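You operate a simulated robot arm through the tools that you are given. There is no shell and no other tool. Be economical: measure what you need, move in short steps, check, and stop when the job is done.

The job below is to be done with a simulated two-armed robot. You get a single attempt, and the scene is never put back.

TASK
Shut the nutrunner down: socket on its peg, arm parked, program off, air off.
Fine: the socket goes on its own peg; the air knob, the jig clamp and the other two sockets stay as they are.

Only the result counts: the job must be done as asked and must still hold three seconds after the hand-in. Knocking over, shifting, dropping, spilling or breaking anything else fails it.

THE ROBOT
Two 7-joint arms with fingered hands on one trunk, on a base that drives. Base frame: it is fixed to the floor where the robot stands at the start and does not move with it; the origin is under the middle of the robot, x ahead of it, y to its left, z up; the surface under the hand at the start is at about z = 0.8. Readings come in m, degrees, newtons and seconds.
The left shoulder is at the start at [0.07, 0.172, 1.402], the right one opposite. Places, roughly: air knob [0.5, 0.6, 0.9]; hinge jig clamp [0.5, 0.1, 0.9]; nutrunner air valve handle [0.5, 0.8, 0.9]; nutrunner program dial [0.3, 0.4, 0.9]; swing arm [0.8, 0.1, 1.2]. Payload 5 kg a hand.
The tool frame of a hand sits at the grasp point between the pads (the TCP): z along the fingers, y along the line on which they close. The tips reach 0.043 m beyond it. Largest opening 0.144 m; the body of the gripper starts 0.05 m behind the TCP. The gripper is a hand of 5 fingers: y runs from the thumb to the fingers, the wrist lies at [-0.021, -0.124, -0.221] in the tool frame, and closing takes about 1.5 s.
Orientation is that of the tool frame in the base frame, as a unit quaternion [x, y, z, w]. With the fingers straight down and the wrist toward the robot, the tool's x, y and z point along [0, 1, 0], [1, 0, 0] and [0, 0, -1] of the base frame.

THE INTERFACE
- The arms move only by the tool play_rows. It takes "left_steps", "right_steps" or both (then of equal length, played together; a hand with none holds still); each is a list of rows, each a list of 2 entries, a list of its own where there are three numbers: the shift along the tool's x, y, z in m, then the turn, a rotation vector about the tool's x, y, z in degrees. In form: [[[x, y, z], [rx, ry, rz]], ...]. A call has 1 to 10 rows; each row shifts and turns the commanded pose from where the row before left it, along the tool's axes as they then stand. "left_claw" and "right_claw" are, for a hand that has rows, the opening, from 0 (shut) to 1 (fully open), set as the call begins (left out, the last holds). Rows are played at 5 a second. More than 0.05 m and 8.6 degrees between two rows, or a gripper value outside its range, and nothing of the call is played. Where a pose cannot be reached the arm comes as near as it can. A force on the tool above 90 N (or 10 N above the force at the start of the call, whichever is more), or a blocked arm, ends the call early, and 0.2 s more pass. The fingers move at their own pace (about 0.045 m/s each) and stop on an object; they squeeze with about 27 N. The grip force told is the motor's: it shows also when the fingers shut on nothing. Time passes only in rows, and 0.2 s behind the last, so rows that do not move let the fingers close. It gives the time, the measured TCP pose, the force on the tool (base axes), the opening and the grip force at its end, in the units of the frame above (readings bear some noise), with the torque about the TCP (base axes, N m) and any sound that the robot's microphone picked up.
- Cameras (640 x 400 px; columns grow to the right, rows downward): "scene" is now at [0.1293, 0.0282, 1.625]; the picture's right is [0.34, -0.94, 0.00], its down [-0.64, -0.23, -0.74] and it looks along [0.69, 0.25, -0.68] (base axes); focal length 214 px, centre (320, 200). "left" rides on the left gripper at [-0.086, -0.108, -0.168] in its tool frame; the picture's right is [-0.80, -0.28, 0.53], its down [0.54, -0.73, 0.42] and it looks along [0.27, 0.63, 0.73] (tool axes); focal length 275 px, centre (320, 200). "right" rides on the right gripper at [0.086, -0.108, -0.168] in its tool frame; the picture's right is [-0.80, 0.28, -0.53], its down [-0.54, -0.73, 0.42] and it looks along [-0.27, 0.63, 0.73] (tool axes); focal length 275 px, centre (320, 200). There is no depth. A picture from a camera that has moved, and an enlarged one, comes with that camera's place and axes in the base frame and with its lens.
- capture(camera): a new picture of that camera. The clock stands still meanwhile.
- lift_body(by): slides the trunk up (or, below 0, down) by that many m; the arms and the scene camera ride with it, the base frame stays. It gives what a move gives, with no picture.
- roll_base(legs): drives the robot by 1 to 6 legs, each [ahead, left, turn to the left] in m, m and degrees, along the robot's own axes; the way and the turn of a leg run together, so that a leg with both is an arc; at most 1.5 m and 180 degrees a leg. The arms and the cameras ride along, it lands a little off, and it stops where it bumps. It gives what a move gives.
- finger_targets(index, middle, ring, little, thumb_bend, thumb_turn, hand): sets how far each is bent, from 0 (flat) to 1 (curled in); at 0.3 the hand is open as for a grip, at 0.7 the pads meet at the TCP. One left out holds its place. A second passes; each finger stops where it meets its share of the squeeze, and holds until it gets a number again. A gripper value or a shape takes the hand back. It gives what a move gives, with no picture; readings hold the bend of each and the force on index, middle, ring, little, thumb and palm. thumb_turn goes from beside the hand (0) to across from the fingers (1), as for a grip.
- set_grasp(shape, hand): the hand has 5 fingers and takes this shape, open, in about a second: jaw (thumb against the fingers, like two jaws); tri (thumb and two fingers); tip (a fingertip pinch); poke (one finger out to press); point (the index stretched); flat (the hand flat); cup (the hand cupped); fist (a fist). The gripper value then closes the fingers along that shape, each until it touches; the sizes above hold for jaw. It gives what a move gives, with no picture.
- pan_tilt(pan, tilt): turns the head with the scene camera to pan (to the left, within 86 degrees either way) and tilt (down, from -29 to 69), counted from straight ahead of the robot. It gives what a move gives.
- enlarge(camera, box): a new picture of the part [left, top, right, bottom] of that camera's present view, enlarged. The clock stands still meanwhile.
- finish_job(): hands the job in; it is judged then, once.

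Go step by step. Nothing tells you exact positions but the pictures and the camera data: compare them with the known pose of the tool, close in by small moves and look again before you grip or let go. The budget is 120 turns and 100 pictures, counting those below and the enlarged ones. Unless the task says otherwise, let go and move clear before handing in, and close with one line.

The tools are called after "Request:" as a command line: name --argument value ..., lists and objects as JSON in quotes. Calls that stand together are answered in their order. play_rows: Moves the arms, as the interface text tells. Its arguments: {"type":"object","properties":{"left_steps":{"type":"array"},"left_claw":{"type":"number"},"right_steps":{"type":"array"},"right_claw":{"type":"number"}},"required":[]} The other tools are called the same way: lift_body (by) slides the trunk up or down; set_grasp (shape, hand) gives the hand a shape; finger_targets (index, middle, ring, little, thumb_bend, thumb_turn, hand) moves the fingers one by one; roll_base (legs) drives the base; pan_tilt (pan, tilt) turns the head that bears the scene camera; capture (camera) takes a picture; enlarge (camera, box) takes an enlarged picture of a part of a camera's view; finish_job () hands the job in.

At the start:

```text
clock: 0.0
left_tool_pos: [0.578, 0.6006, 1.4654]
left_orientation: [0.708, 0.707, -0.001, 0.0]
left_wrist_force: [0.0, -0.1, -0.1]
left_moment: [0.03, 0.02, -0.02]
left_opening: 0.1436
left_grip_force: 0.1
left_shape: jaw
left_bend: [0.3, 0.3, 0.3, 0.3, 0.3, 0.98]
left_finger forces: [0.0, 0.0, 0.0, 0.1, 0.1, 0.1]
right_tool_pos: [0.6931, 0.0185, 1.4732]
right_orientation: [0.707, 0.707, 0.0, 0.0]
right_wrist_force: [0.4, -0.3, 0.3]
right_moment: [0.04, 0.01, 0.0]
right_opening: 0.1434
right_grip_force: 0.1
right_shape: jaw
right_bend: [0.3, 0.3, 0.3, 0.3, 0.3, 0.98]
right_finger forces: [0.1, 0.0, 0.1, 0.1, 0.0, 0.1]
trunk travel left (down, up): [-0.5, 0.44]
robot x, y, heading: [0.001, 0.0063, 0.0]
head pan, tilt: [19.8, 42.4]
```

scene: 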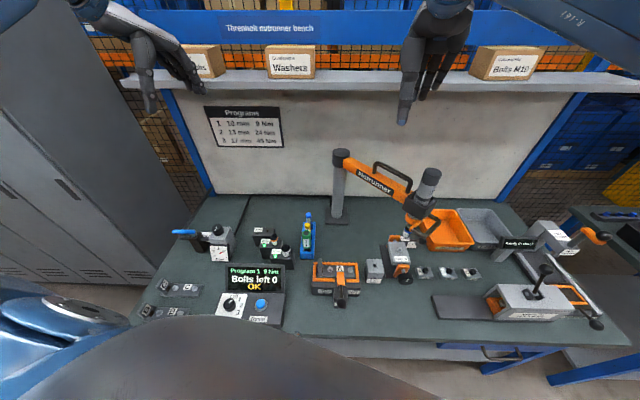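
right: 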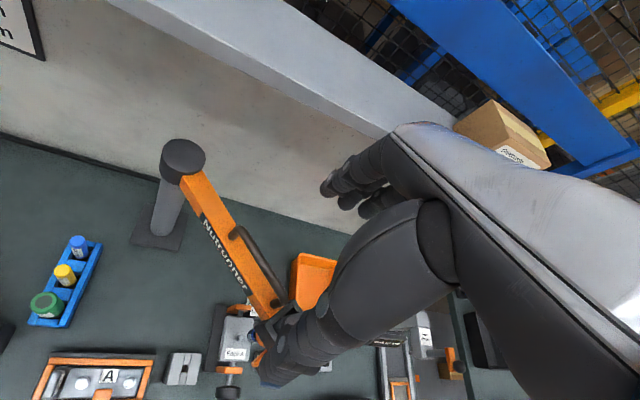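
left: 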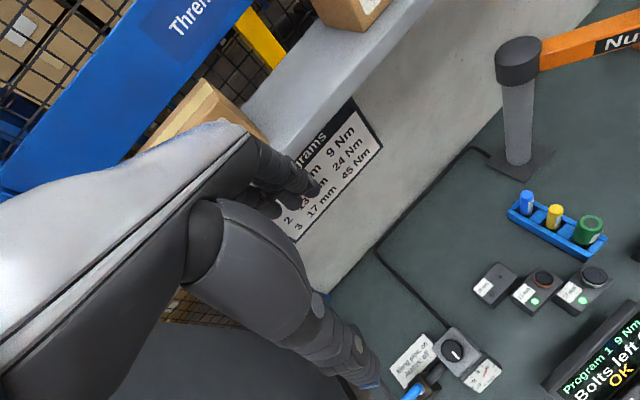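

I see the bench with the nutrunner arm, socket pegs, program panel and valve area; I'll zoom in to identify the details first.

Request:
enlarge --camera "scene" --box '[140, 190, 340, 330]'

Request:
enlarge --camera "scene" --box '[310, 140, 490, 310]'

Request:
enlarge --camera "left" --box '[360, 160, 640, 400]'

```text
2.86 times, centred on (240, 260) of scene
camera zoom: at [0.1293, 0.0282, 1.625], right [0.34, -0.94, 0.0], down [-0.64, -0.23, -0.74], along [0.69, 0.25, -0.68], focal length 613 px, centre (549, 29)
```

zoom: 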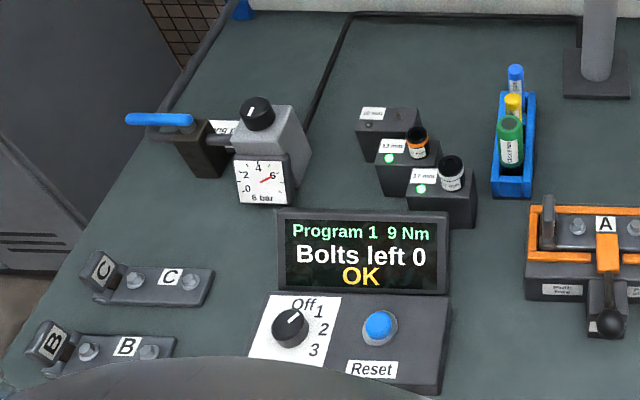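

```text
2.35 times, centred on (400, 225) of scene
camera zoom: at [0.1293, 0.0282, 1.625], right [0.34, -0.94, 0.0], down [-0.64, -0.23, -0.74], along [0.69, 0.25, -0.68], focal length 505 px, centre (132, 141)
```

zoom: 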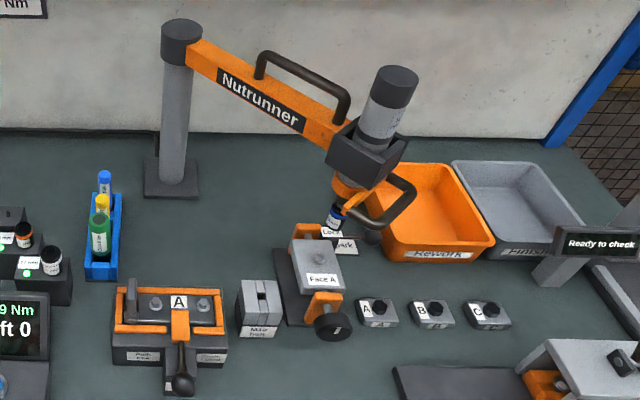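

```text
1.67 times, centred on (500, 280) of left
camera zoom: at [0.4711, 0.5143, 1.6323], right [-0.28, -0.8, -0.53], down [-0.73, 0.54, -0.42], along [0.63, 0.27, -0.73], focal length 459 px, centre (20, 67)
```

zoom: 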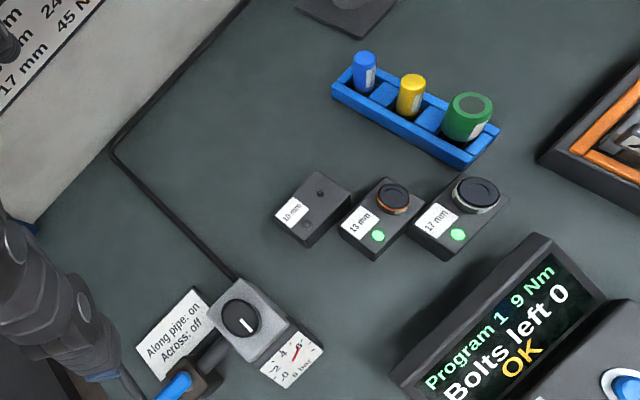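

I'll look closer at the nutrunner head, the park label and the valve.

Request:
enlarge --camera "scene" --box '[380, 200, 450, 260]'

Request:
enlarge --camera "right" --box '[150, 280, 450, 400]'

Request:
enlarge --camera "scene" --box '[165, 215, 245, 270]'

Request:
enlarge --camera "scene" --box '[320, 140, 400, 230]'

```text
6.67 times, centred on (415, 230) of scene
camera zoom: at [0.1293, 0.0282, 1.625], right [0.34, -0.94, 0.0], down [-0.64, -0.23, -0.74], along [0.69, 0.25, -0.68], focal length 1430 px, centre (-313, 0)
```

zoom: 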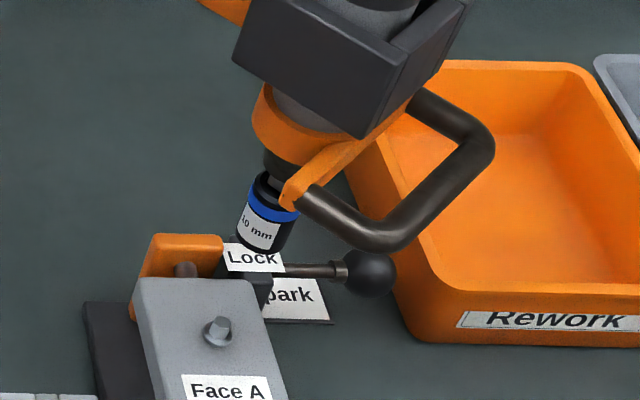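

```text
2.13 times, centred on (300, 340) of right
camera zoom: at [0.5851, 0.104, 1.6404], right [0.28, -0.8, 0.53], down [-0.73, -0.54, -0.42], along [0.63, -0.27, -0.73], focal length 587 px, centre (363, -99)
```

zoom: 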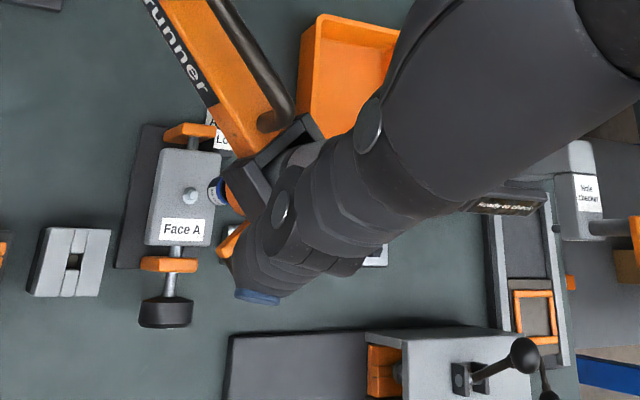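

```text
7.27 times, centred on (205, 242) of scene
camera zoom: at [0.1293, 0.0282, 1.625], right [0.34, -0.94, 0.0], down [-0.64, -0.23, -0.74], along [0.69, 0.25, -0.68], focal length 1560 px, centre (1156, -109)
```

zoom: 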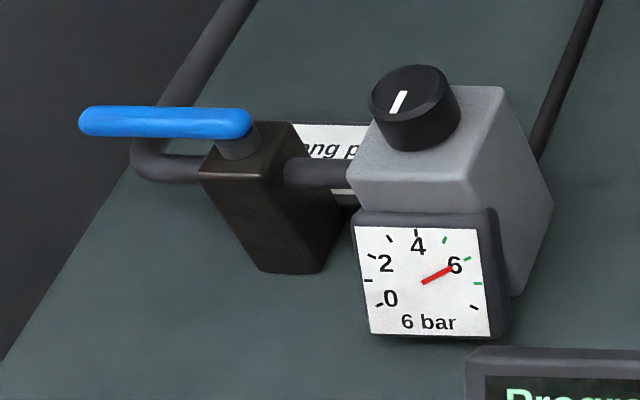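

```text
4.44 times, centred on (360, 185) of scene
camera zoom: at [0.1293, 0.0282, 1.625], right [0.34, -0.94, 0.0], down [-0.64, -0.23, -0.74], along [0.69, 0.25, -0.68], focal length 953 px, centre (142, 267)
```

zoom: 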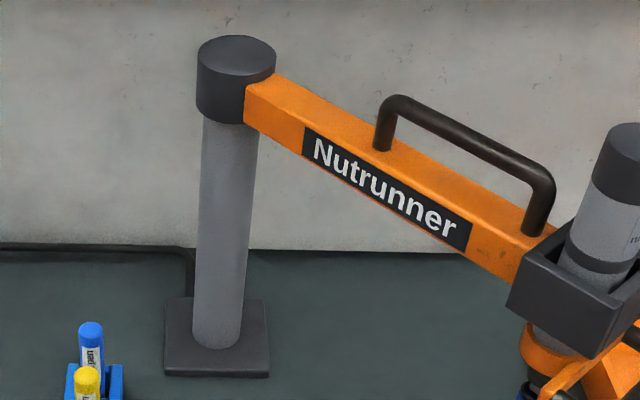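

The 10 mm (blue band) socket is on the spindle and its peg is empty; a "park" label lies under/near the head. I'll draw the right hand back for a better view.

Request:
play_rows --right_steps '[[[-0.03, -0.04, 0], [0, 0, 0]], [[-0.03, -0.04, 0], [0, 0, 0]], [[-0.03, -0.04, 0], [0, 0, 0]], [[-0.03, -0.04, 0], [0, 0, 0]], [[-0.03, -0.04, 0], [0, 0, 0]]]'

Request:
capture --camera "right"

Request:
enlarge --camera "right" --box '[180, 120, 340, 280]'

```text
clock: 1.2
left_tool_pos: [0.5759, 0.5974, 1.4678]
left_orientation: [0.707, 0.707, 0.002, 0.0]
left_wrist_force: [-1.1, -0.4, 0.6]
left_moment: [0.07, -0.05, 0.0]
left_opening: 0.1437
left_grip_force: 0.0
left_shape: jaw
left_bend: [0.3, 0.3, 0.3, 0.3, 0.3, 0.98]
left_finger forces: [0.0, 0.0, 0.0, 0.0, 0.0, 0.0]
right_tool_pos: [0.4897, -0.1348, 1.4752]
right_orientation: [0.707, 0.707, 0.002, 0.0]
right_wrist_force: [-0.5, -1.1, 0.7]
right_moment: [0.05, -0.04, -0.02]
right_opening: 0.144
right_grip_force: 0.0
right_shape: jaw
right_bend: [0.3, 0.3, 0.3, 0.3, 0.3, 0.98]
right_finger forces: [0.0, 0.0, 0.0, 0.1, 0.0, 0.0]
trunk travel left (down, up): [-0.5, 0.44]
robot x, y, heading: [-0.0011, -0.0014, -0.0]
head pan, tilt: [19.8, 42.4]
```

```text
89 pictures are left
camera right: at [0.3808, -0.0493, 1.6431], right [0.28, -0.8, 0.53], down [-0.72, -0.54, -0.43], along [0.63, -0.27, -0.73], focal length 275 px, centre (320, 200)
```

right: 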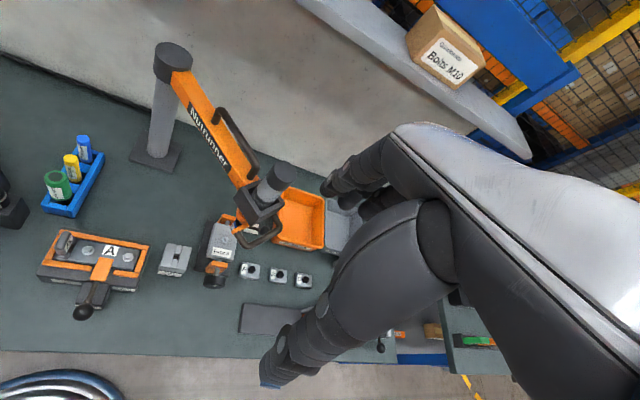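

```text
2.50 times, centred on (260, 200) of right
camera zoom: at [0.3808, -0.0493, 1.6431], right [0.28, -0.8, 0.53], down [-0.72, -0.54, -0.43], along [0.63, -0.27, -0.73], focal length 688 px, centre (470, 200)
```

zoom: 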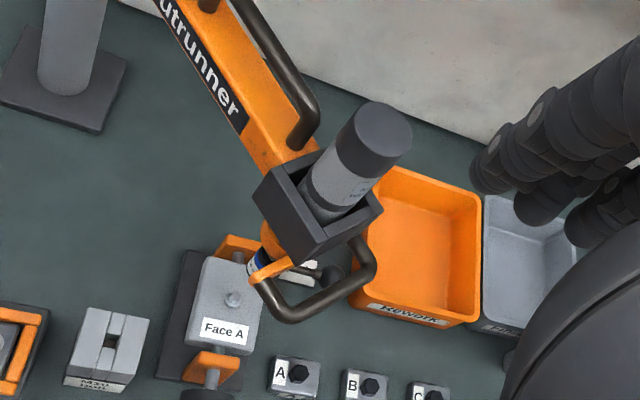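

I'll lower the trunk some and point the head at the nutrunner head for a more sideways look.

Request:
lift_body --by -0.25

Request:
pan_tilt --pan 0 --tilt 32

Request:
capture --camera "scene"

```text
clock: 3.8
left_tool_pos: [0.5787, 0.6003, 1.2142]
left_orientation: [0.707, 0.707, 0.0, -0.001]
left_wrist_force: [-0.9, -0.3, -0.5]
left_moment: [-0.01, 0.0, 0.01]
left_opening: 0.1437
left_grip_force: 0.0
left_shape: jaw
left_bend: [0.3, 0.3, 0.3, 0.3, 0.3, 0.98]
left_finger forces: [0.0, 0.0, 0.0, 0.0, 0.0, 0.1]
right_tool_pos: [0.4935, -0.1319, 1.2248]
right_orientation: [0.707, 0.707, 0.0, 0.0]
right_wrist_force: [0.8, -0.5, -1.2]
right_moment: [0.0, -0.01, 0.03]
right_opening: 0.1441
right_grip_force: 0.1
right_shape: jaw
right_bend: [0.3, 0.3, 0.3, 0.3, 0.3, 0.98]
right_finger forces: [0.2, 0.0, 0.0, 0.0, 0.0, 0.0]
trunk travel left (down, up): [-0.25, 0.69]
robot x, y, heading: [0.0012, 0.0013, -0.0]
head pan, tilt: [19.8, 42.4]
```

```text
clock: 4.6
left_tool_pos: [0.5781, 0.5997, 1.2136]
left_orientation: [0.707, 0.707, 0.0, 0.0]
left_wrist_force: [0.4, -0.6, 0.2]
left_moment: [0.02, 0.01, -0.05]
left_opening: 0.1438
left_grip_force: 0.1
left_shape: jaw
left_bend: [0.3, 0.3, 0.3, 0.3, 0.3, 0.98]
left_finger forces: [0.0, 0.0, 0.0, 0.1, 0.0, 0.0]
right_tool_pos: [0.4919, -0.1313, 1.2258]
right_orientation: [0.708, 0.707, 0.0, 0.0]
right_wrist_force: [0.1, -0.9, 0.2]
right_moment: [0.0, -0.01, 0.02]
right_opening: 0.1442
right_grip_force: 0.0
right_shape: jaw
right_bend: [0.3, 0.3, 0.3, 0.3, 0.3, 0.98]
right_finger forces: [0.1, 0.0, 0.1, 0.0, 0.1, 0.0]
trunk travel left (down, up): [-0.25, 0.69]
robot x, y, heading: [-0.0033, 0.0008, 0.2]
head pan, tilt: [0.0, 32.0]
```

```text
87 pictures are left
camera scene: at [0.1405, -0.0001, 1.3908], right [0.0, -1.0, 0.0], down [-0.53, 0.0, -0.85], along [0.85, 0.0, -0.53], focal length 214 px, centre (320, 200)
```

scene: 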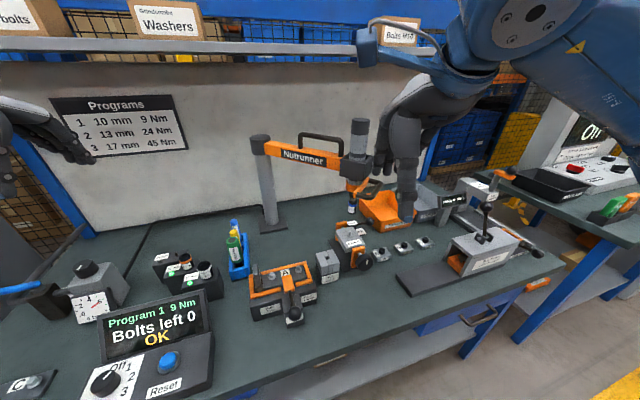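

Request:
enlarge --camera "scene" --box '[320, 160, 420, 260]'

Request:
enlarge --camera "scene" --box '[240, 120, 400, 240]'

```text
4.00 times, centred on (370, 210) of scene
camera zoom: at [0.1405, -0.0001, 1.3908], right [0.0, -1.0, 0.0], down [-0.53, 0.0, -0.85], along [0.85, 0.0, -0.53], focal length 858 px, centre (120, 160)
```

zoom: 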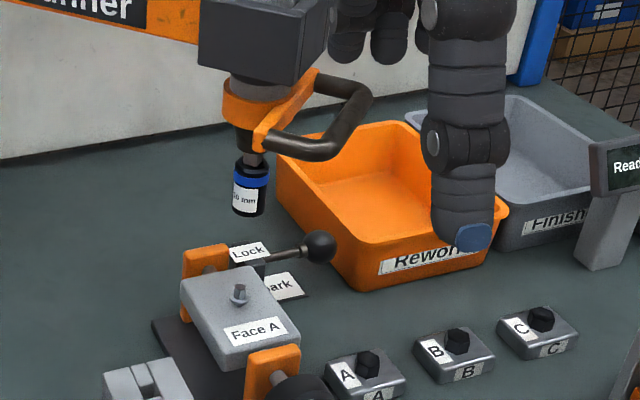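

```text
3.33 times, centred on (320, 180) of scene
camera zoom: at [0.1405, -0.0001, 1.3908], right [0.0, -1.0, 0.0], down [-0.53, 0.0, -0.85], along [0.85, 0.0, -0.53], focal length 715 px, centre (320, 267)
```

zoom: 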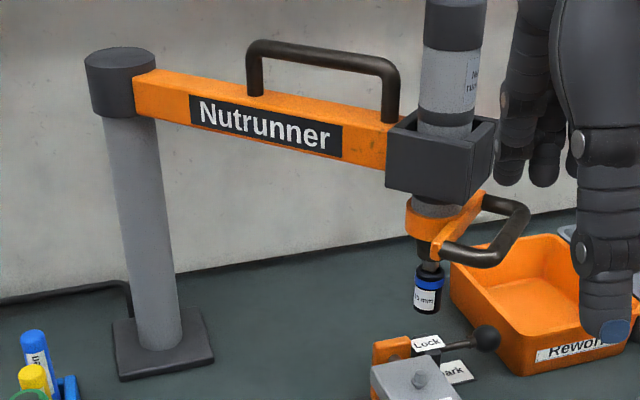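

The "…park" label is half hidden by the Lock block. I'll move the right hand out to the right and turn it so its camera can read that label.

Request:
play_rows --right_steps '[[[-0.048, 0, 0], [0, 0, 0]], [[-0.048, 0, 0], [0, 0, 0]], [[-0.048, 0.022, 0], [0, 0, 0]], [[-0.048, 0.04, 0], [0, 0, 0]], [[-0.048, 0.04, 0], [0, 0, -8]], [[0, 0, 0], [0, 0, -8.4]], [[0, 0, 0], [0, 0, -8.4]], [[0, 0, 0], [0, 0, -8.4]], [[0, 0, 0], [0, 0, -8.4]], [[0, 0, 0], [0, 0, -8.4]]]'

Request:
capture --camera "right"

Request:
capture --camera "scene"

```text
refused: row 3 steps farther than a row can; nothing moved
```

```text
84 pictures are left
camera right: at [0.384, -0.046, 1.3926], right [0.28, -0.8, 0.53], down [-0.73, -0.54, -0.42], along [0.63, -0.27, -0.73], focal length 275 px, centre (320, 200)
```

right: 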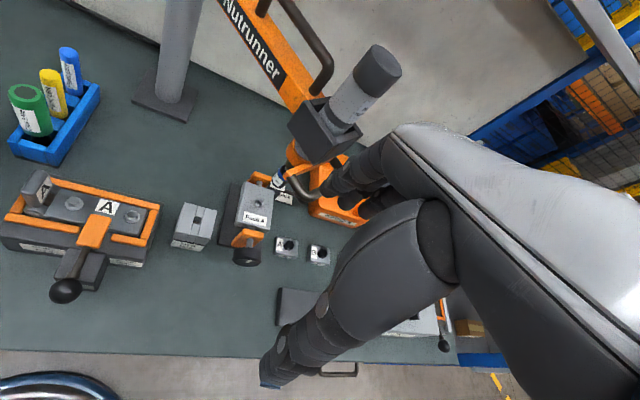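

```text
83 pictures are left
camera scene: at [0.1405, -0.0001, 1.3908], right [0.0, -1.0, 0.0], down [-0.53, 0.0, -0.85], along [0.85, 0.0, -0.53], focal length 214 px, centre (320, 200)
```

scene: 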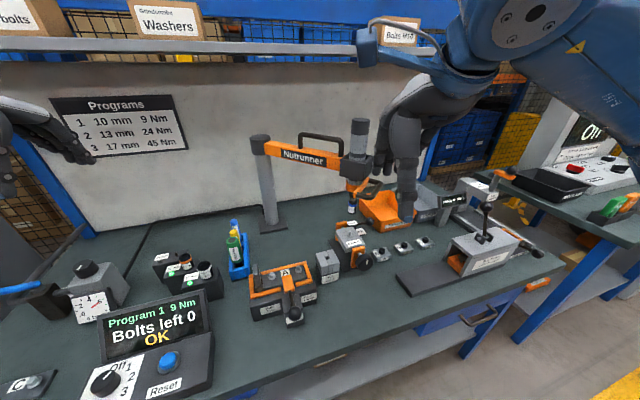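

A row was too long; I'll retry with shorter ones.

Request:
play_rows --right_steps '[[[-0.045, 0, 0], [0, 0, 0]], [[-0.045, 0, 0], [0, 0, 0]], [[-0.045, 0.0, 0], [0, 0, -4]], [[-0.04, 0.025, 0], [0, 0, -8]], [[-0.04, 0.025, 0], [0, 0, -8]], [[-0.02, 0.04, 0], [0, 0, -8.4]], [[0, 0, 0], [0, 0, -8.4]], [[0, 0, 0], [0, 0, -8.4]], [[0, 0, 0], [0, 0, -8.4]]]'

Request:
capture --camera "right"

```text
clock: 6.6
left_tool_pos: [0.5797, 0.6015, 1.2126]
left_orientation: [0.708, 0.707, -0.001, 0.0]
left_wrist_force: [0.3, 0.5, 0.6]
left_moment: [-0.05, -0.01, 0.0]
left_opening: 0.1437
left_grip_force: 0.1
left_shape: jaw
left_bend: [0.3, 0.3, 0.3, 0.3, 0.3, 0.98]
left_finger forces: [0.0, 0.0, 0.1, 0.1, 0.0, 0.1]
right_tool_pos: [0.5984, -0.3272, 1.2328]
right_orientation: [0.383, 0.924, -0.001, -0.002]
right_wrist_force: [0.6, 0.9, 0.0]
right_moment: [-0.06, 0.01, 0.03]
right_opening: 0.1441
right_grip_force: 0.0
right_shape: jaw
right_bend: [0.3, 0.3, 0.3, 0.3, 0.3, 0.98]
right_finger forces: [0.0, 0.0, 0.1, 0.1, 0.0, 0.0]
right hand out of reach, approached as far as the arm can: row 8, 9
trunk travel left (down, up): [-0.25, 0.69]
robot x, y, heading: [-0.0019, -0.0011, -0.1]
head pan, tilt: [0.0, 32.0]
```

```text
82 pictures are left
camera right: at [0.4602, -0.3426, 1.4014], right [0.77, -0.36, 0.53], down [-0.13, -0.9, -0.42], along [0.63, 0.25, -0.73], focal length 275 px, centre (320, 200)
```

right: 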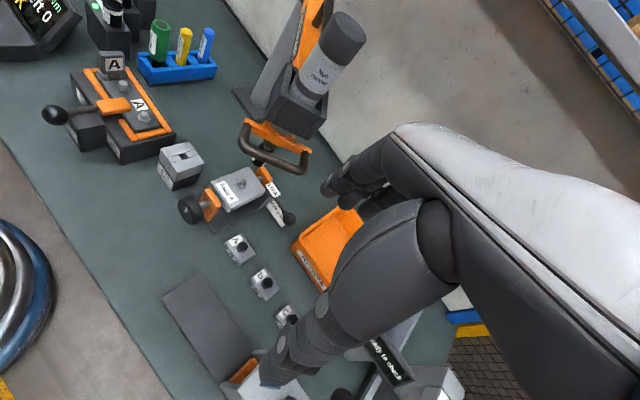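

Request:
enlarge --camera "right" --box '[220, 100, 340, 240]'

```text
2.86 times, centred on (280, 170) of right
camera zoom: at [0.4602, -0.3426, 1.4014], right [0.77, -0.36, 0.53], down [-0.13, -0.9, -0.42], along [0.63, 0.25, -0.73], focal length 786 px, centre (434, 286)
```

zoom: 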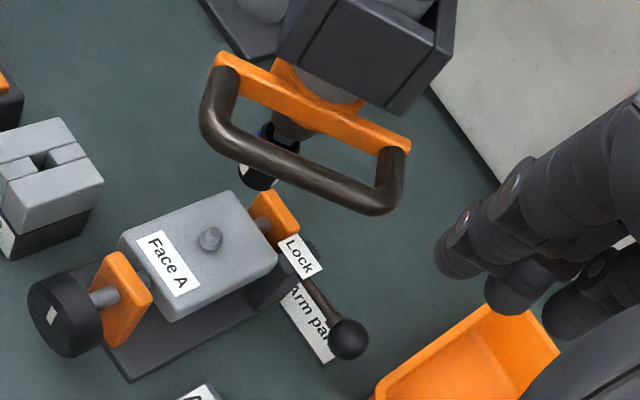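

The label reads "Arm park", at about (0.82,-0.15), at the same radius from the post as the tool head — so the arm must swing back roughly 18°. Now I'll look at the pegs with the left camera.

Request:
capture --camera "left"

Request:
enlarge --camera "left" --box '[400, 200, 640, 400]'

Request:
enlarge --camera "scene" --box '[140, 230, 240, 310]'

```text
80 pictures are left
camera left: at [0.473, 0.5163, 1.3807], right [-0.29, -0.8, -0.53], down [-0.73, 0.54, -0.42], along [0.63, 0.27, -0.73], focal length 275 px, centre (320, 200)
```

left: 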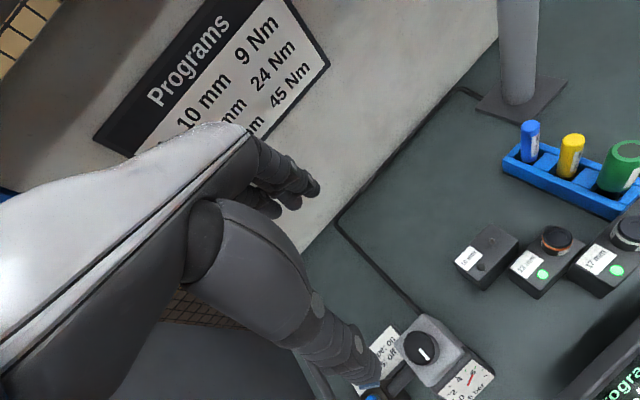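

```text
2.00 times, centred on (520, 300) of left
camera zoom: at [0.473, 0.5163, 1.3807], right [-0.29, -0.8, -0.53], down [-0.73, 0.54, -0.42], along [0.63, 0.27, -0.73], focal length 551 px, centre (-80, 0)
```

zoom: 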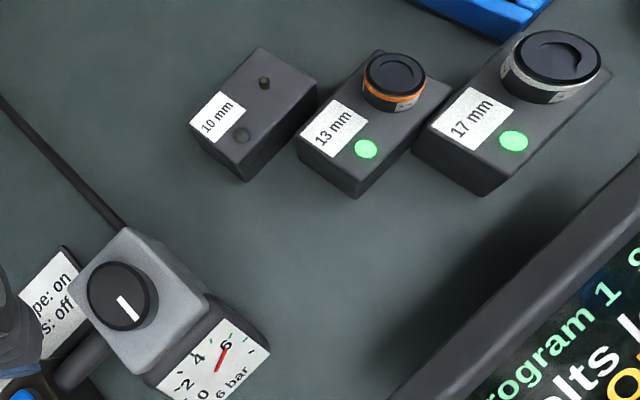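

```text
5.00 times, centred on (190, 270) of scene
camera zoom: at [0.1417, 0.0021, 1.3906], right [0.0, -1.0, 0.0], down [-0.53, 0.0, -0.85], along [0.85, 0.0, -0.53], focal length 1072 px, centre (970, -150)
```

zoom: 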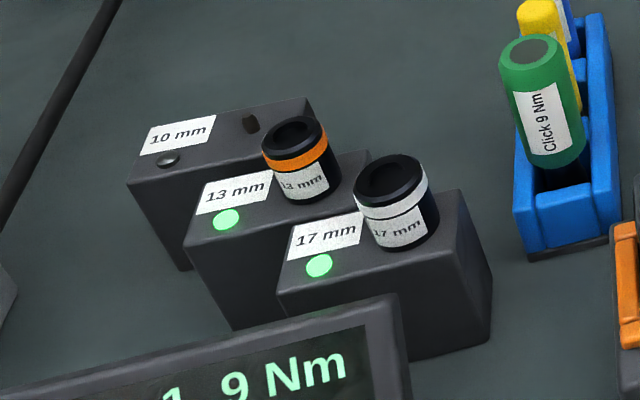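

I've located the 10 mm peg at about (0.62,0.452,0.885) and the socket at about (0.715,-0.106,1.0), hanging over the Face A bolt. I'll set the left hand to a three-finger pinch and look at its form; the right hand goes back out of the way.

Request:
set_grasp --hand "left" --shape "tri"

Request:
play_rows --right_steps '[[[0, -0.04, 0], [0, 0, 8]], [[0, -0.04, 0], [0, 0, 8]], [[0, -0.04, 0], [0, 0, 8]], [[0, -0.04, 0], [0, 0, 8]], [[0, -0.04, 0], [0, 0, 8]], [[0, 0, 0], [0, 0, 5]]]'

Request:
pan_tilt --pan 30 --tilt 25

Request:
capture --camera "scene"

```text
clock: 7.5
left_tool_pos: [0.5786, 0.5999, 1.2151]
left_orientation: [0.707, 0.708, 0.0, 0.0]
left_wrist_force: [-0.8, 0.1, -0.4]
left_moment: [0.01, 0.0, -0.03]
left_opening: 0.1435
left_grip_force: 0.1
left_shape: tri
left_bend: [0.3, 0.3, 0.99, 0.99, 0.3, 0.98]
left_finger forces: [0.0, 0.1, 0.1, 0.0, 0.0, 0.0]
right_tool_pos: [0.5963, -0.3279, 1.2327]
right_orientation: [0.383, 0.924, -0.001, -0.001]
right_wrist_force: [-0.6, -0.4, -1.1]
right_moment: [0.01, 0.05, 0.0]
right_opening: 0.1437
right_grip_force: 0.0
right_shape: jaw
right_bend: [0.3, 0.3, 0.3, 0.3, 0.3, 0.98]
right_finger forces: [0.0, 0.0, 0.0, 0.1, 0.1, 0.0]
trunk travel left (down, up): [-0.25, 0.69]
robot x, y, heading: [-0.0026, 0.0031, 0.3]
head pan, tilt: [0.0, 32.0]
```

```text
clock: 8.9
left_tool_pos: [0.5805, 0.5997, 1.2117]
left_orientation: [0.707, 0.707, -0.001, -0.001]
left_wrist_force: [0.5, -1.0, -0.9]
left_moment: [0.0, 0.08, -0.03]
left_opening: 0.1434
left_grip_force: 0.0
left_shape: tri
left_bend: [0.3, 0.3, 0.99, 0.99, 0.3, 0.98]
left_finger forces: [0.0, 0.0, 0.0, 0.0, 0.0, 0.0]
right_tool_pos: [0.4262, -0.4234, 1.2344]
right_orientation: [0.708, 0.706, 0.0, -0.001]
right_wrist_force: [0.2, -0.2, 0.0]
right_moment: [0.0, 0.06, 0.03]
right_opening: 0.1441
right_grip_force: 0.1
right_shape: jaw
right_bend: [0.3, 0.3, 0.3, 0.3, 0.3, 0.98]
right_finger forces: [0.0, 0.1, 0.1, 0.0, 0.0, 0.0]
trunk travel left (down, up): [-0.25, 0.69]
robot x, y, heading: [0.0011, 0.0006, -0.1]
head pan, tilt: [0.0, 32.0]
```

```text
clock: 9.9
left_tool_pos: [0.5792, 0.6001, 1.2143]
left_orientation: [0.707, 0.707, 0.001, -0.001]
left_wrist_force: [-0.1, -0.9, 0.6]
left_moment: [-0.03, -0.02, -0.01]
left_opening: 0.1438
left_grip_force: 0.0
left_shape: tri
left_bend: [0.3, 0.3, 0.99, 0.99, 0.3, 0.98]
left_finger forces: [0.0, 0.0, 0.0, 0.1, 0.2, 0.0]
right_tool_pos: [0.427, -0.4238, 1.2338]
right_orientation: [0.707, 0.708, 0.0, -0.002]
right_wrist_force: [0.1, -0.6, -0.5]
right_moment: [0.01, 0.02, 0.0]
right_opening: 0.1438
right_grip_force: 0.1
right_shape: jaw
right_bend: [0.3, 0.3, 0.3, 0.3, 0.3, 0.98]
right_finger forces: [0.1, 0.0, 0.0, 0.0, 0.0, 0.1]
trunk travel left (down, up): [-0.25, 0.69]
robot x, y, heading: [0.0002, 0.0035, 0.3]
head pan, tilt: [30.0, 25.0]
```

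```text
77 pictures are left
camera scene: at [0.1308, 0.0458, 1.4019], right [0.5, -0.87, 0.0], down [-0.37, -0.21, -0.91], along [0.79, 0.45, -0.42], focal length 214 px, centre (320, 200)
```

scene: 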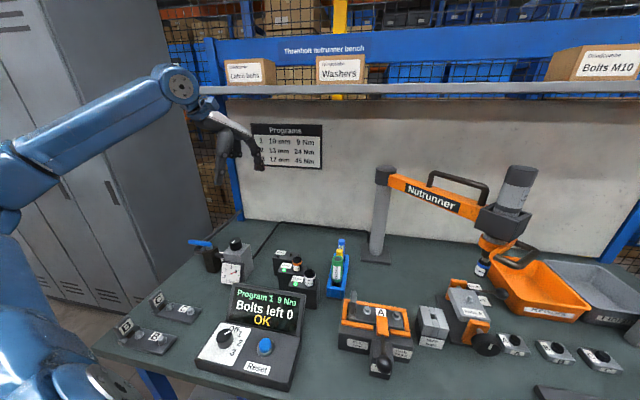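

Left fingers formed. I move the left hand toward the middle and start turning it to point right, 20° down.

Request:
play_rows --left_steps '[[[-0.044, -0.01, 0], [0, 0, 0]], [[-0.044, -0.01, 0], [0, 0, 0]], [[-0.044, -0.01, 0], [0, 0, 0]], [[-0.044, -0.01, 0], [0, 0, 0]], [[-0.044, -0.01, 0], [0, 0, 0]], [[-0.044, -0.01, 0], [0, 0, 0]], [[-0.044, -0.01, 0], [0, 0, 0]], [[-0.044, -0.01, 0], [0, 0, 0]], [[0, 0, 0], [0, 0, -7.5]], [[0, 0, 0], [0, 0, -7.5]]]'

Request:
play_rows --left_steps '[[[0, 0, 0], [0, -7.8, 0]], [[0, 0, 0], [0, -7.8, 0]], [[0, 0, 0], [0, -7.8, 0]], [[0, 0, 0], [0, -7.8, 0]], [[0, 0, 0], [0, -7.8, 0]], [[0, 0, 0], [0, -7.8, 0]], [[0, 0, 0], [0, -7.8, 0]], [[0, 0, 0], [0, -7.8, 0]], [[0, 0, 0], [0, -7.6, 0]]]'

Request:
capture --camera "scene"

```text
clock: 12.1
left_tool_pos: [0.4983, 0.2474, 1.2132]
left_orientation: [0.609, 0.794, 0.0, -0.001]
left_wrist_force: [0.5, 0.2, 0.3]
left_moment: [0.03, -0.02, 0.01]
left_opening: 0.1436
left_grip_force: 0.0
left_shape: tri
left_bend: [0.3, 0.3, 0.99, 0.99, 0.3, 0.98]
left_finger forces: [0.1, 0.0, 0.1, 0.1, 0.1, 0.1]
right_tool_pos: [0.4252, -0.4253, 1.2334]
right_orientation: [0.707, 0.707, 0.0, -0.001]
right_wrist_force: [-0.5, -1.2, -0.4]
right_moment: [0.05, -0.02, -0.05]
right_opening: 0.1439
right_grip_force: 0.0
right_shape: jaw
right_bend: [0.3, 0.3, 0.3, 0.3, 0.3, 0.98]
right_finger forces: [0.1, 0.0, 0.0, 0.1, 0.0, 0.1]
trunk travel left (down, up): [-0.25, 0.69]
robot x, y, heading: [0.0036, -0.0023, -0.0]
head pan, tilt: [30.0, 25.0]
```

```text
clock: 14.1
left_tool_pos: [0.5147, 0.2583, 1.222]
left_orientation: [0.499, 0.649, -0.351, 0.454]
left_wrist_force: [0.4, 0.5, -0.4]
left_moment: [-0.03, -0.01, -0.06]
left_opening: 0.1438
left_grip_force: 0.1
left_shape: tri
left_bend: [0.3, 0.3, 0.99, 0.99, 0.3, 0.97]
left_finger forces: [0.0, 0.1, 0.0, 0.1, 0.1, 0.0]
left hand out of reach, approached as far as the arm can: row 7, 8, 9
right_tool_pos: [0.4271, -0.4233, 1.2336]
right_orientation: [0.707, 0.707, -0.002, -0.001]
right_wrist_force: [0.3, 0.3, 0.2]
right_moment: [-0.03, 0.06, -0.01]
right_opening: 0.1439
right_grip_force: 0.1
right_shape: jaw
right_bend: [0.3, 0.3, 0.3, 0.3, 0.3, 0.98]
right_finger forces: [0.0, 0.0, 0.1, 0.0, 0.0, 0.0]
trunk travel left (down, up): [-0.25, 0.69]
robot x, y, heading: [-0.0017, 0.0011, -0.0]
head pan, tilt: [30.0, 25.0]
```

```text
76 pictures are left
camera scene: at [0.1318, 0.0468, 1.4017], right [0.5, -0.87, 0.0], down [-0.37, -0.21, -0.91], along [0.78, 0.45, -0.42], focal length 214 px, centre (320, 200)
```

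scene: 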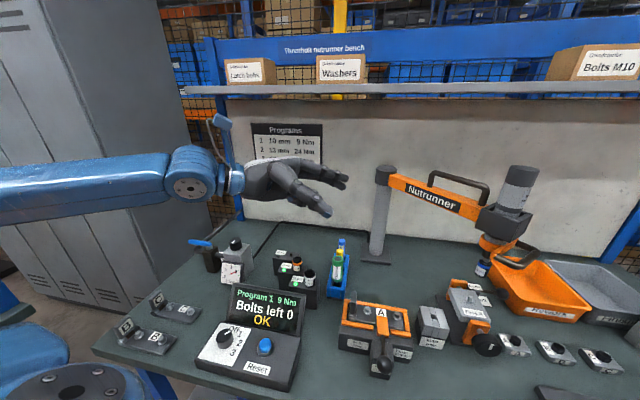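

Orientation is right (pointing right and 20° down). Next I move toward a spot left of the socket, at spindle height.

Request:
play_rows --left_steps '[[[0.011, 0.006, 0.0416], [0, 0, 0]], [[0.011, 0.006, 0.0416], [0, 0, 0]], [[0.011, 0.006, 0.0416], [0, 0, 0]], [[0.011, 0.006, 0.0416], [0, 0, 0]], [[0.011, 0.006, 0.0416], [0, 0, 0]], [[0.011, 0.006, 0.0416], [0, 0, 0]], [[0.011, 0.006, 0.0416], [0, 0, 0]]]'

Request:
pan_tilt --pan 0 --tilt 32

Request:
capture --camera "scene"

Request:
capture --camera "left"

```text
clock: 15.9
left_tool_pos: [0.6375, 0.0826, 1.0915]
left_orientation: [0.508, 0.668, -0.275, 0.469]
left_wrist_force: [-0.2, 0.1, -0.9]
left_moment: [-0.08, -0.02, 0.0]
left_opening: 0.1441
left_grip_force: 0.1
left_shape: tri
left_bend: [0.3, 0.3, 0.99, 0.99, 0.3, 0.98]
left_finger forces: [0.0, 0.1, 0.0, 0.0, 0.0, 0.0]
left hand out of reach, approached as far as the arm can: row 1, 2
right_tool_pos: [0.419, -0.4306, 1.2311]
right_orientation: [0.701, 0.713, 0.01, -0.006]
right_wrist_force: [0.2, -0.7, 0.6]
right_moment: [0.08, 0.08, 0.0]
right_opening: 0.144
right_grip_force: 0.1
right_shape: jaw
right_bend: [0.3, 0.3, 0.3, 0.3, 0.3, 0.98]
right_finger forces: [0.0, 0.0, 0.0, 0.1, 0.0, 0.0]
trunk travel left (down, up): [-0.25, 0.69]
robot x, y, heading: [-0.004, 0.0088, 0.9]
head pan, tilt: [30.0, 25.0]
stopped in row 7 (left hand): the arm was blocked; the commanded pose is now the measured one
```

```text
clock: 16.8
left_tool_pos: [0.6391, 0.0806, 1.0913]
left_orientation: [0.509, 0.666, -0.281, 0.468]
left_wrist_force: [-0.1, -0.7, -0.5]
left_moment: [-0.01, -0.03, 0.0]
left_opening: 0.144
left_grip_force: 0.0
left_shape: tri
left_bend: [0.3, 0.3, 0.99, 0.99, 0.3, 0.98]
left_finger forces: [0.0, 0.0, 0.0, 0.0, 0.0, 0.0]
right_tool_pos: [0.4176, -0.4298, 1.2343]
right_orientation: [0.702, 0.712, 0.01, -0.004]
right_wrist_force: [0.5, 0.3, 0.1]
right_moment: [0.03, 0.05, 0.01]
right_opening: 0.144
right_grip_force: 0.0
right_shape: jaw
right_bend: [0.3, 0.3, 0.3, 0.3, 0.3, 0.98]
right_finger forces: [0.1, 0.0, 0.0, 0.0, 0.1, 0.0]
trunk travel left (down, up): [-0.25, 0.69]
robot x, y, heading: [-0.0038, 0.0119, 1.0]
head pan, tilt: [0.0, 32.0]
```

```text
75 pictures are left
camera scene: at [0.1269, -0.0186, 1.3966], right [0.01, -1.0, -0.02], down [-0.52, 0.01, -0.85], along [0.85, 0.02, -0.52], focal length 214 px, centre (320, 200)
```

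scene: 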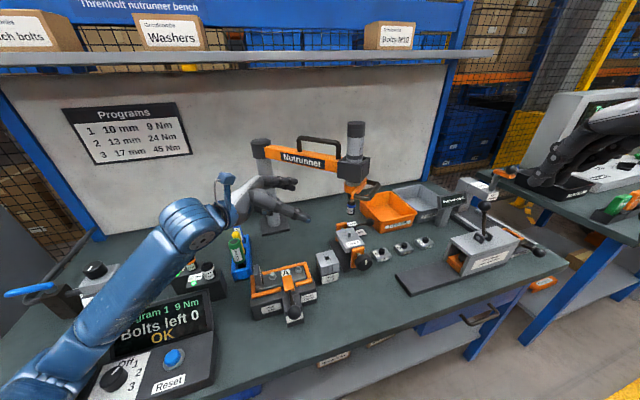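

```text
74 pictures are left
camera left: at [0.4861, 0.1532, 1.2259], right [-0.05, -0.88, 0.48], down [-0.56, -0.37, -0.74], along [0.82, -0.31, -0.47], focal length 275 px, centre (320, 200)
```

left: 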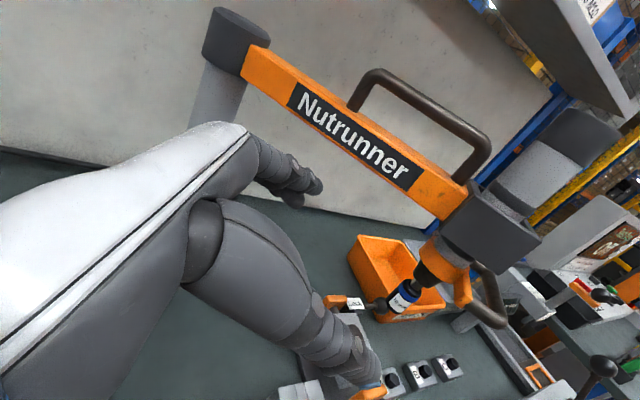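

The arm got blocked — probably the low elbow/forearm against the control panel. Let me look at what it touches.

Request:
pan_tilt --pan 30 --tilt 50

Request:
capture --camera "scene"

```text
clock: 17.8
left_tool_pos: [0.64, 0.0806, 1.0908]
left_orientation: [0.51, 0.665, -0.281, 0.468]
left_wrist_force: [0.0, 0.0, -0.1]
left_moment: [0.02, 0.0, 0.01]
left_opening: 0.1437
left_grip_force: 0.1
left_shape: tri
left_bend: [0.3, 0.3, 0.99, 0.99, 0.3, 0.98]
left_finger forces: [0.1, 0.0, 0.0, 0.0, 0.0, 0.0]
right_tool_pos: [0.417, -0.4299, 1.2336]
right_orientation: [0.703, 0.711, 0.011, -0.004]
right_wrist_force: [-0.2, -0.2, 0.7]
right_moment: [0.0, -0.01, -0.04]
right_opening: 0.1438
right_grip_force: 0.1
right_shape: jaw
right_bend: [0.3, 0.3, 0.3, 0.3, 0.3, 0.98]
right_finger forces: [0.0, 0.1, 0.0, 0.0, 0.0, 0.0]
trunk travel left (down, up): [-0.25, 0.69]
robot x, y, heading: [-0.0004, 0.0112, 0.7]
head pan, tilt: [30.0, 50.0]
```

```text
73 pictures are left
camera scene: at [0.1041, 0.0199, 1.3709], right [0.51, -0.86, -0.02], down [-0.65, -0.37, -0.66], along [0.56, 0.35, -0.75], focal length 214 px, centre (320, 200)
```

scene: 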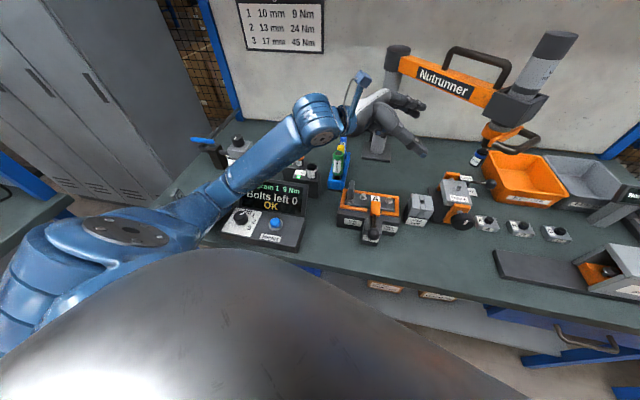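

The elbow hangs low against the bench edge. I'll raise the trunk so the whole arm rides up, then check that nothing has shifted.

Request:
lift_body --by 0.3

Request:
capture --camera "scene"

```text
clock: 20.8
left_tool_pos: [0.6469, 0.0966, 1.3735]
left_orientation: [0.501, 0.665, -0.297, 0.467]
left_wrist_force: [-0.6, 0.3, 0.3]
left_moment: [0.02, 0.02, 0.01]
left_opening: 0.1441
left_grip_force: 0.0
left_shape: tri
left_bend: [0.3, 0.3, 0.99, 0.99, 0.3, 0.98]
left_finger forces: [0.0, 0.0, 0.1, 0.0, 0.0, 0.0]
right_tool_pos: [0.4298, -0.4058, 1.5336]
right_orientation: [0.702, 0.712, 0.001, -0.002]
right_wrist_force: [0.3, -0.5, 0.1]
right_moment: [0.02, 0.02, 0.0]
right_opening: 0.144
right_grip_force: 0.2
right_shape: jaw
right_bend: [0.3, 0.3, 0.3, 0.3, 0.3, 0.98]
right_finger forces: [0.1, 0.1, 0.1, 0.0, 0.0, 0.0]
trunk travel left (down, up): [-0.55, 0.39]
robot x, y, heading: [-0.0037, 0.0097, 1.1]
head pan, tilt: [30.0, 50.0]
```

```text
72 pictures are left
camera scene: at [0.115, 0.0507, 1.6644], right [0.51, -0.86, 0.0], down [-0.66, -0.39, -0.64], along [0.55, 0.33, -0.77], focal length 214 px, centre (320, 200)
```

scene: 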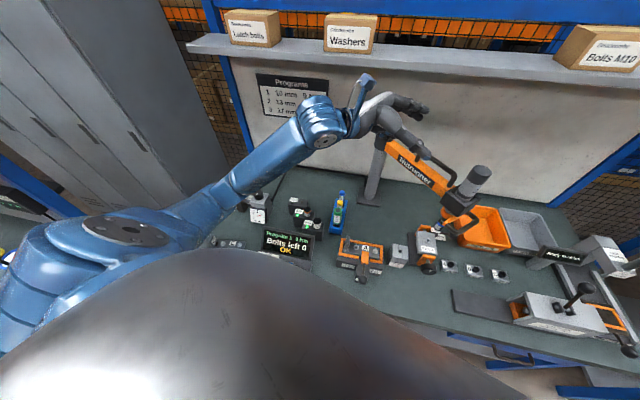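

All items look in place. With the trunk higher, I now lower the left hand again to the pre-grasp spot left of the socket.

Request:
play_rows --left_steps '[[[0.0346, -0.0099, 0.0172], [0, 0, 0]], [[0.0346, -0.0099, 0.0172], [0, 0, 0]], [[0.0346, -0.0099, 0.0172], [0, 0, 0]], [[0.0346, -0.0099, 0.0172], [0, 0, 0]], [[0.0346, -0.0099, 0.0172], [0, 0, 0]], [[0.0346, -0.0099, 0.0172], [0, 0, 0]], [[0.0346, -0.0099, 0.0172], [0, 0, 0]], [[0.0346, -0.0099, 0.0172], [0, 0, -4.5]]]'

Request:
capture --camera "scene"

Request:
capture --camera "left"

```text
clock: 22.6
left_tool_pos: [0.5993, 0.0605, 1.0601]
left_orientation: [0.475, 0.684, -0.315, 0.456]
left_wrist_force: [0.3, 0.2, 0.3]
left_moment: [0.02, -0.02, 0.02]
left_opening: 0.1439
left_grip_force: 0.0
left_shape: tri
left_bend: [0.3, 0.3, 0.99, 0.99, 0.3, 0.98]
left_finger forces: [0.1, 0.0, 0.0, 0.1, 0.0, 0.1]
right_tool_pos: [0.4301, -0.4075, 1.5339]
right_orientation: [0.701, 0.713, 0.0, -0.001]
right_wrist_force: [-0.6, 0.6, -0.7]
right_moment: [0.06, 0.01, 0.01]
right_opening: 0.144
right_grip_force: 0.1
right_shape: jaw
right_bend: [0.3, 0.3, 0.3, 0.3, 0.3, 0.98]
right_finger forces: [0.1, 0.1, 0.1, 0.0, 0.1, 0.0]
trunk travel left (down, up): [-0.55, 0.39]
robot x, y, heading: [-0.0036, 0.0108, 0.9]
head pan, tilt: [30.0, 50.0]
```

```text
71 pictures are left
camera scene: at [0.1143, 0.0495, 1.6646], right [0.51, -0.86, 0.0], down [-0.66, -0.39, -0.64], along [0.55, 0.33, -0.77], focal length 214 px, centre (320, 200)
```

scene: 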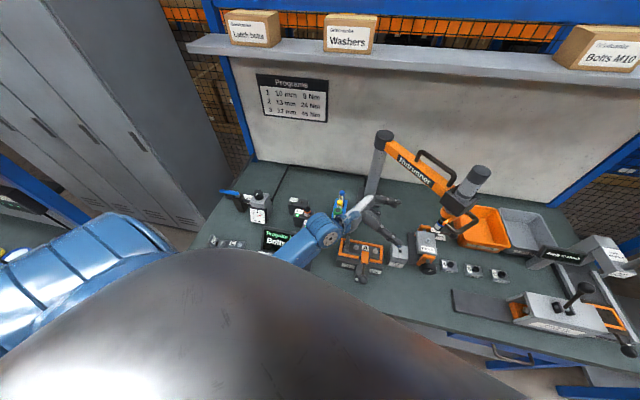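

```text
70 pictures are left
camera left: at [0.456, 0.1361, 1.2044], right [0.01, -0.85, 0.53], down [-0.61, -0.42, -0.67], along [0.79, -0.31, -0.53], focal length 275 px, centre (320, 200)
```

left: 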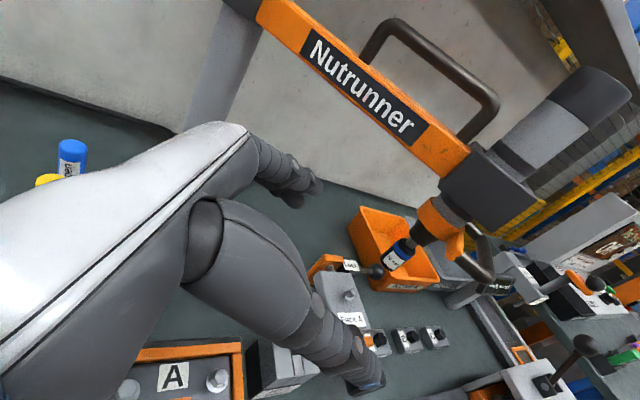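

The left camera's line of sight confirms the socket at about (0.714,-0.106,1.0). I align laterally and go in along the fingers, stopping short to look.

Request:
play_rows --left_steps '[[[-0.01, 0.025, 0], [0, 0, 0]], [[-0.0105, 0.0243, 0], [0, 0, 0]], [[0, 0, 0.035], [0, 0, 0]], [[0, 0, 0.035], [0, 0, 0]], [[0, 0, 0.035], [0, 0, 0]], [[0, 0, 0.02], [0, 0, 0]]]'

Request:
pan_tilt --pan -5 --tilt 42

Request:
enlarge --camera "scene" --box '[220, 100, 420, 260]'

Request:
enlarge --camera "left" --box '[220, 120, 540, 360]'

```text
clock: 24.0
left_tool_pos: [0.6891, -0.0396, 1.0315]
left_orientation: [0.475, 0.685, -0.313, 0.456]
left_wrist_force: [0.0, 0.2, -0.2]
left_moment: [0.0, 0.0, -0.02]
left_opening: 0.1442
left_grip_force: 0.1
left_shape: tri
left_bend: [0.3, 0.3, 0.99, 0.99, 0.3, 0.98]
left_finger forces: [0.1, 0.0, 0.0, 0.1, 0.0, 0.0]
right_tool_pos: [0.4288, -0.4071, 1.5336]
right_orientation: [0.702, 0.712, 0.0, -0.002]
right_wrist_force: [0.7, -0.2, -0.1]
right_moment: [0.02, 0.01, -0.01]
right_opening: 0.144
right_grip_force: 0.2
right_shape: jaw
right_bend: [0.3, 0.3, 0.3, 0.3, 0.3, 0.98]
right_finger forces: [0.0, 0.0, 0.0, 0.0, 0.1, 0.0]
trunk travel left (down, up): [-0.55, 0.39]
robot x, y, heading: [-0.0025, 0.0094, 0.8]
head pan, tilt: [30.0, 50.0]
```

```text
clock: 25.0
left_tool_pos: [0.6879, -0.0391, 1.032]
left_orientation: [0.475, 0.685, -0.313, 0.455]
left_wrist_force: [0.2, 0.1, 0.5]
left_moment: [0.02, 0.03, -0.01]
left_opening: 0.1441
left_grip_force: 0.0
left_shape: tri
left_bend: [0.3, 0.3, 0.99, 0.99, 0.3, 0.98]
left_finger forces: [0.0, 0.1, 0.0, 0.0, 0.0, 0.1]
right_tool_pos: [0.4292, -0.4053, 1.5345]
right_orientation: [0.701, 0.713, 0.0, -0.001]
right_wrist_force: [0.0, 0.7, -0.2]
right_moment: [-0.02, -0.01, 0.05]
right_opening: 0.1441
right_grip_force: 0.0
right_shape: jaw
right_bend: [0.3, 0.3, 0.3, 0.3, 0.3, 0.98]
right_finger forces: [0.0, 0.0, 0.0, 0.0, 0.0, 0.0]
trunk travel left (down, up): [-0.55, 0.39]
robot x, y, heading: [-0.0019, 0.0103, 0.8]
head pan, tilt: [-5.0, 42.0]
```

```text
2.50 times, centred on (320, 180) of scene
camera zoom: at [0.1321, 0.005, 1.6756], right [-0.07, -1.0, 0.0], down [-0.67, 0.05, -0.74], along [0.74, -0.05, -0.67], focal length 536 px, centre (320, 250)
```

zoom: 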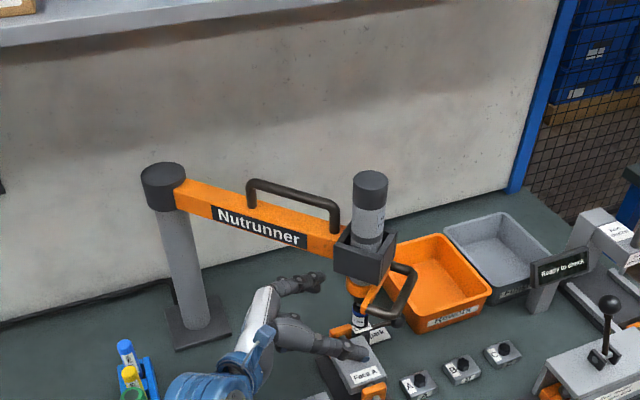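

```text
1.67 times, centred on (380, 240) of left
camera zoom: at [0.5455, 0.0368, 1.1756], right [0.02, -0.85, 0.53], down [-0.61, -0.42, -0.67], along [0.79, -0.31, -0.53], focal length 459 px, centre (220, 133)
```

zoom: 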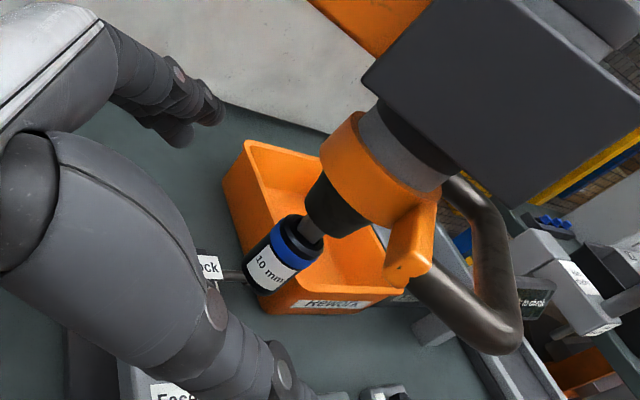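

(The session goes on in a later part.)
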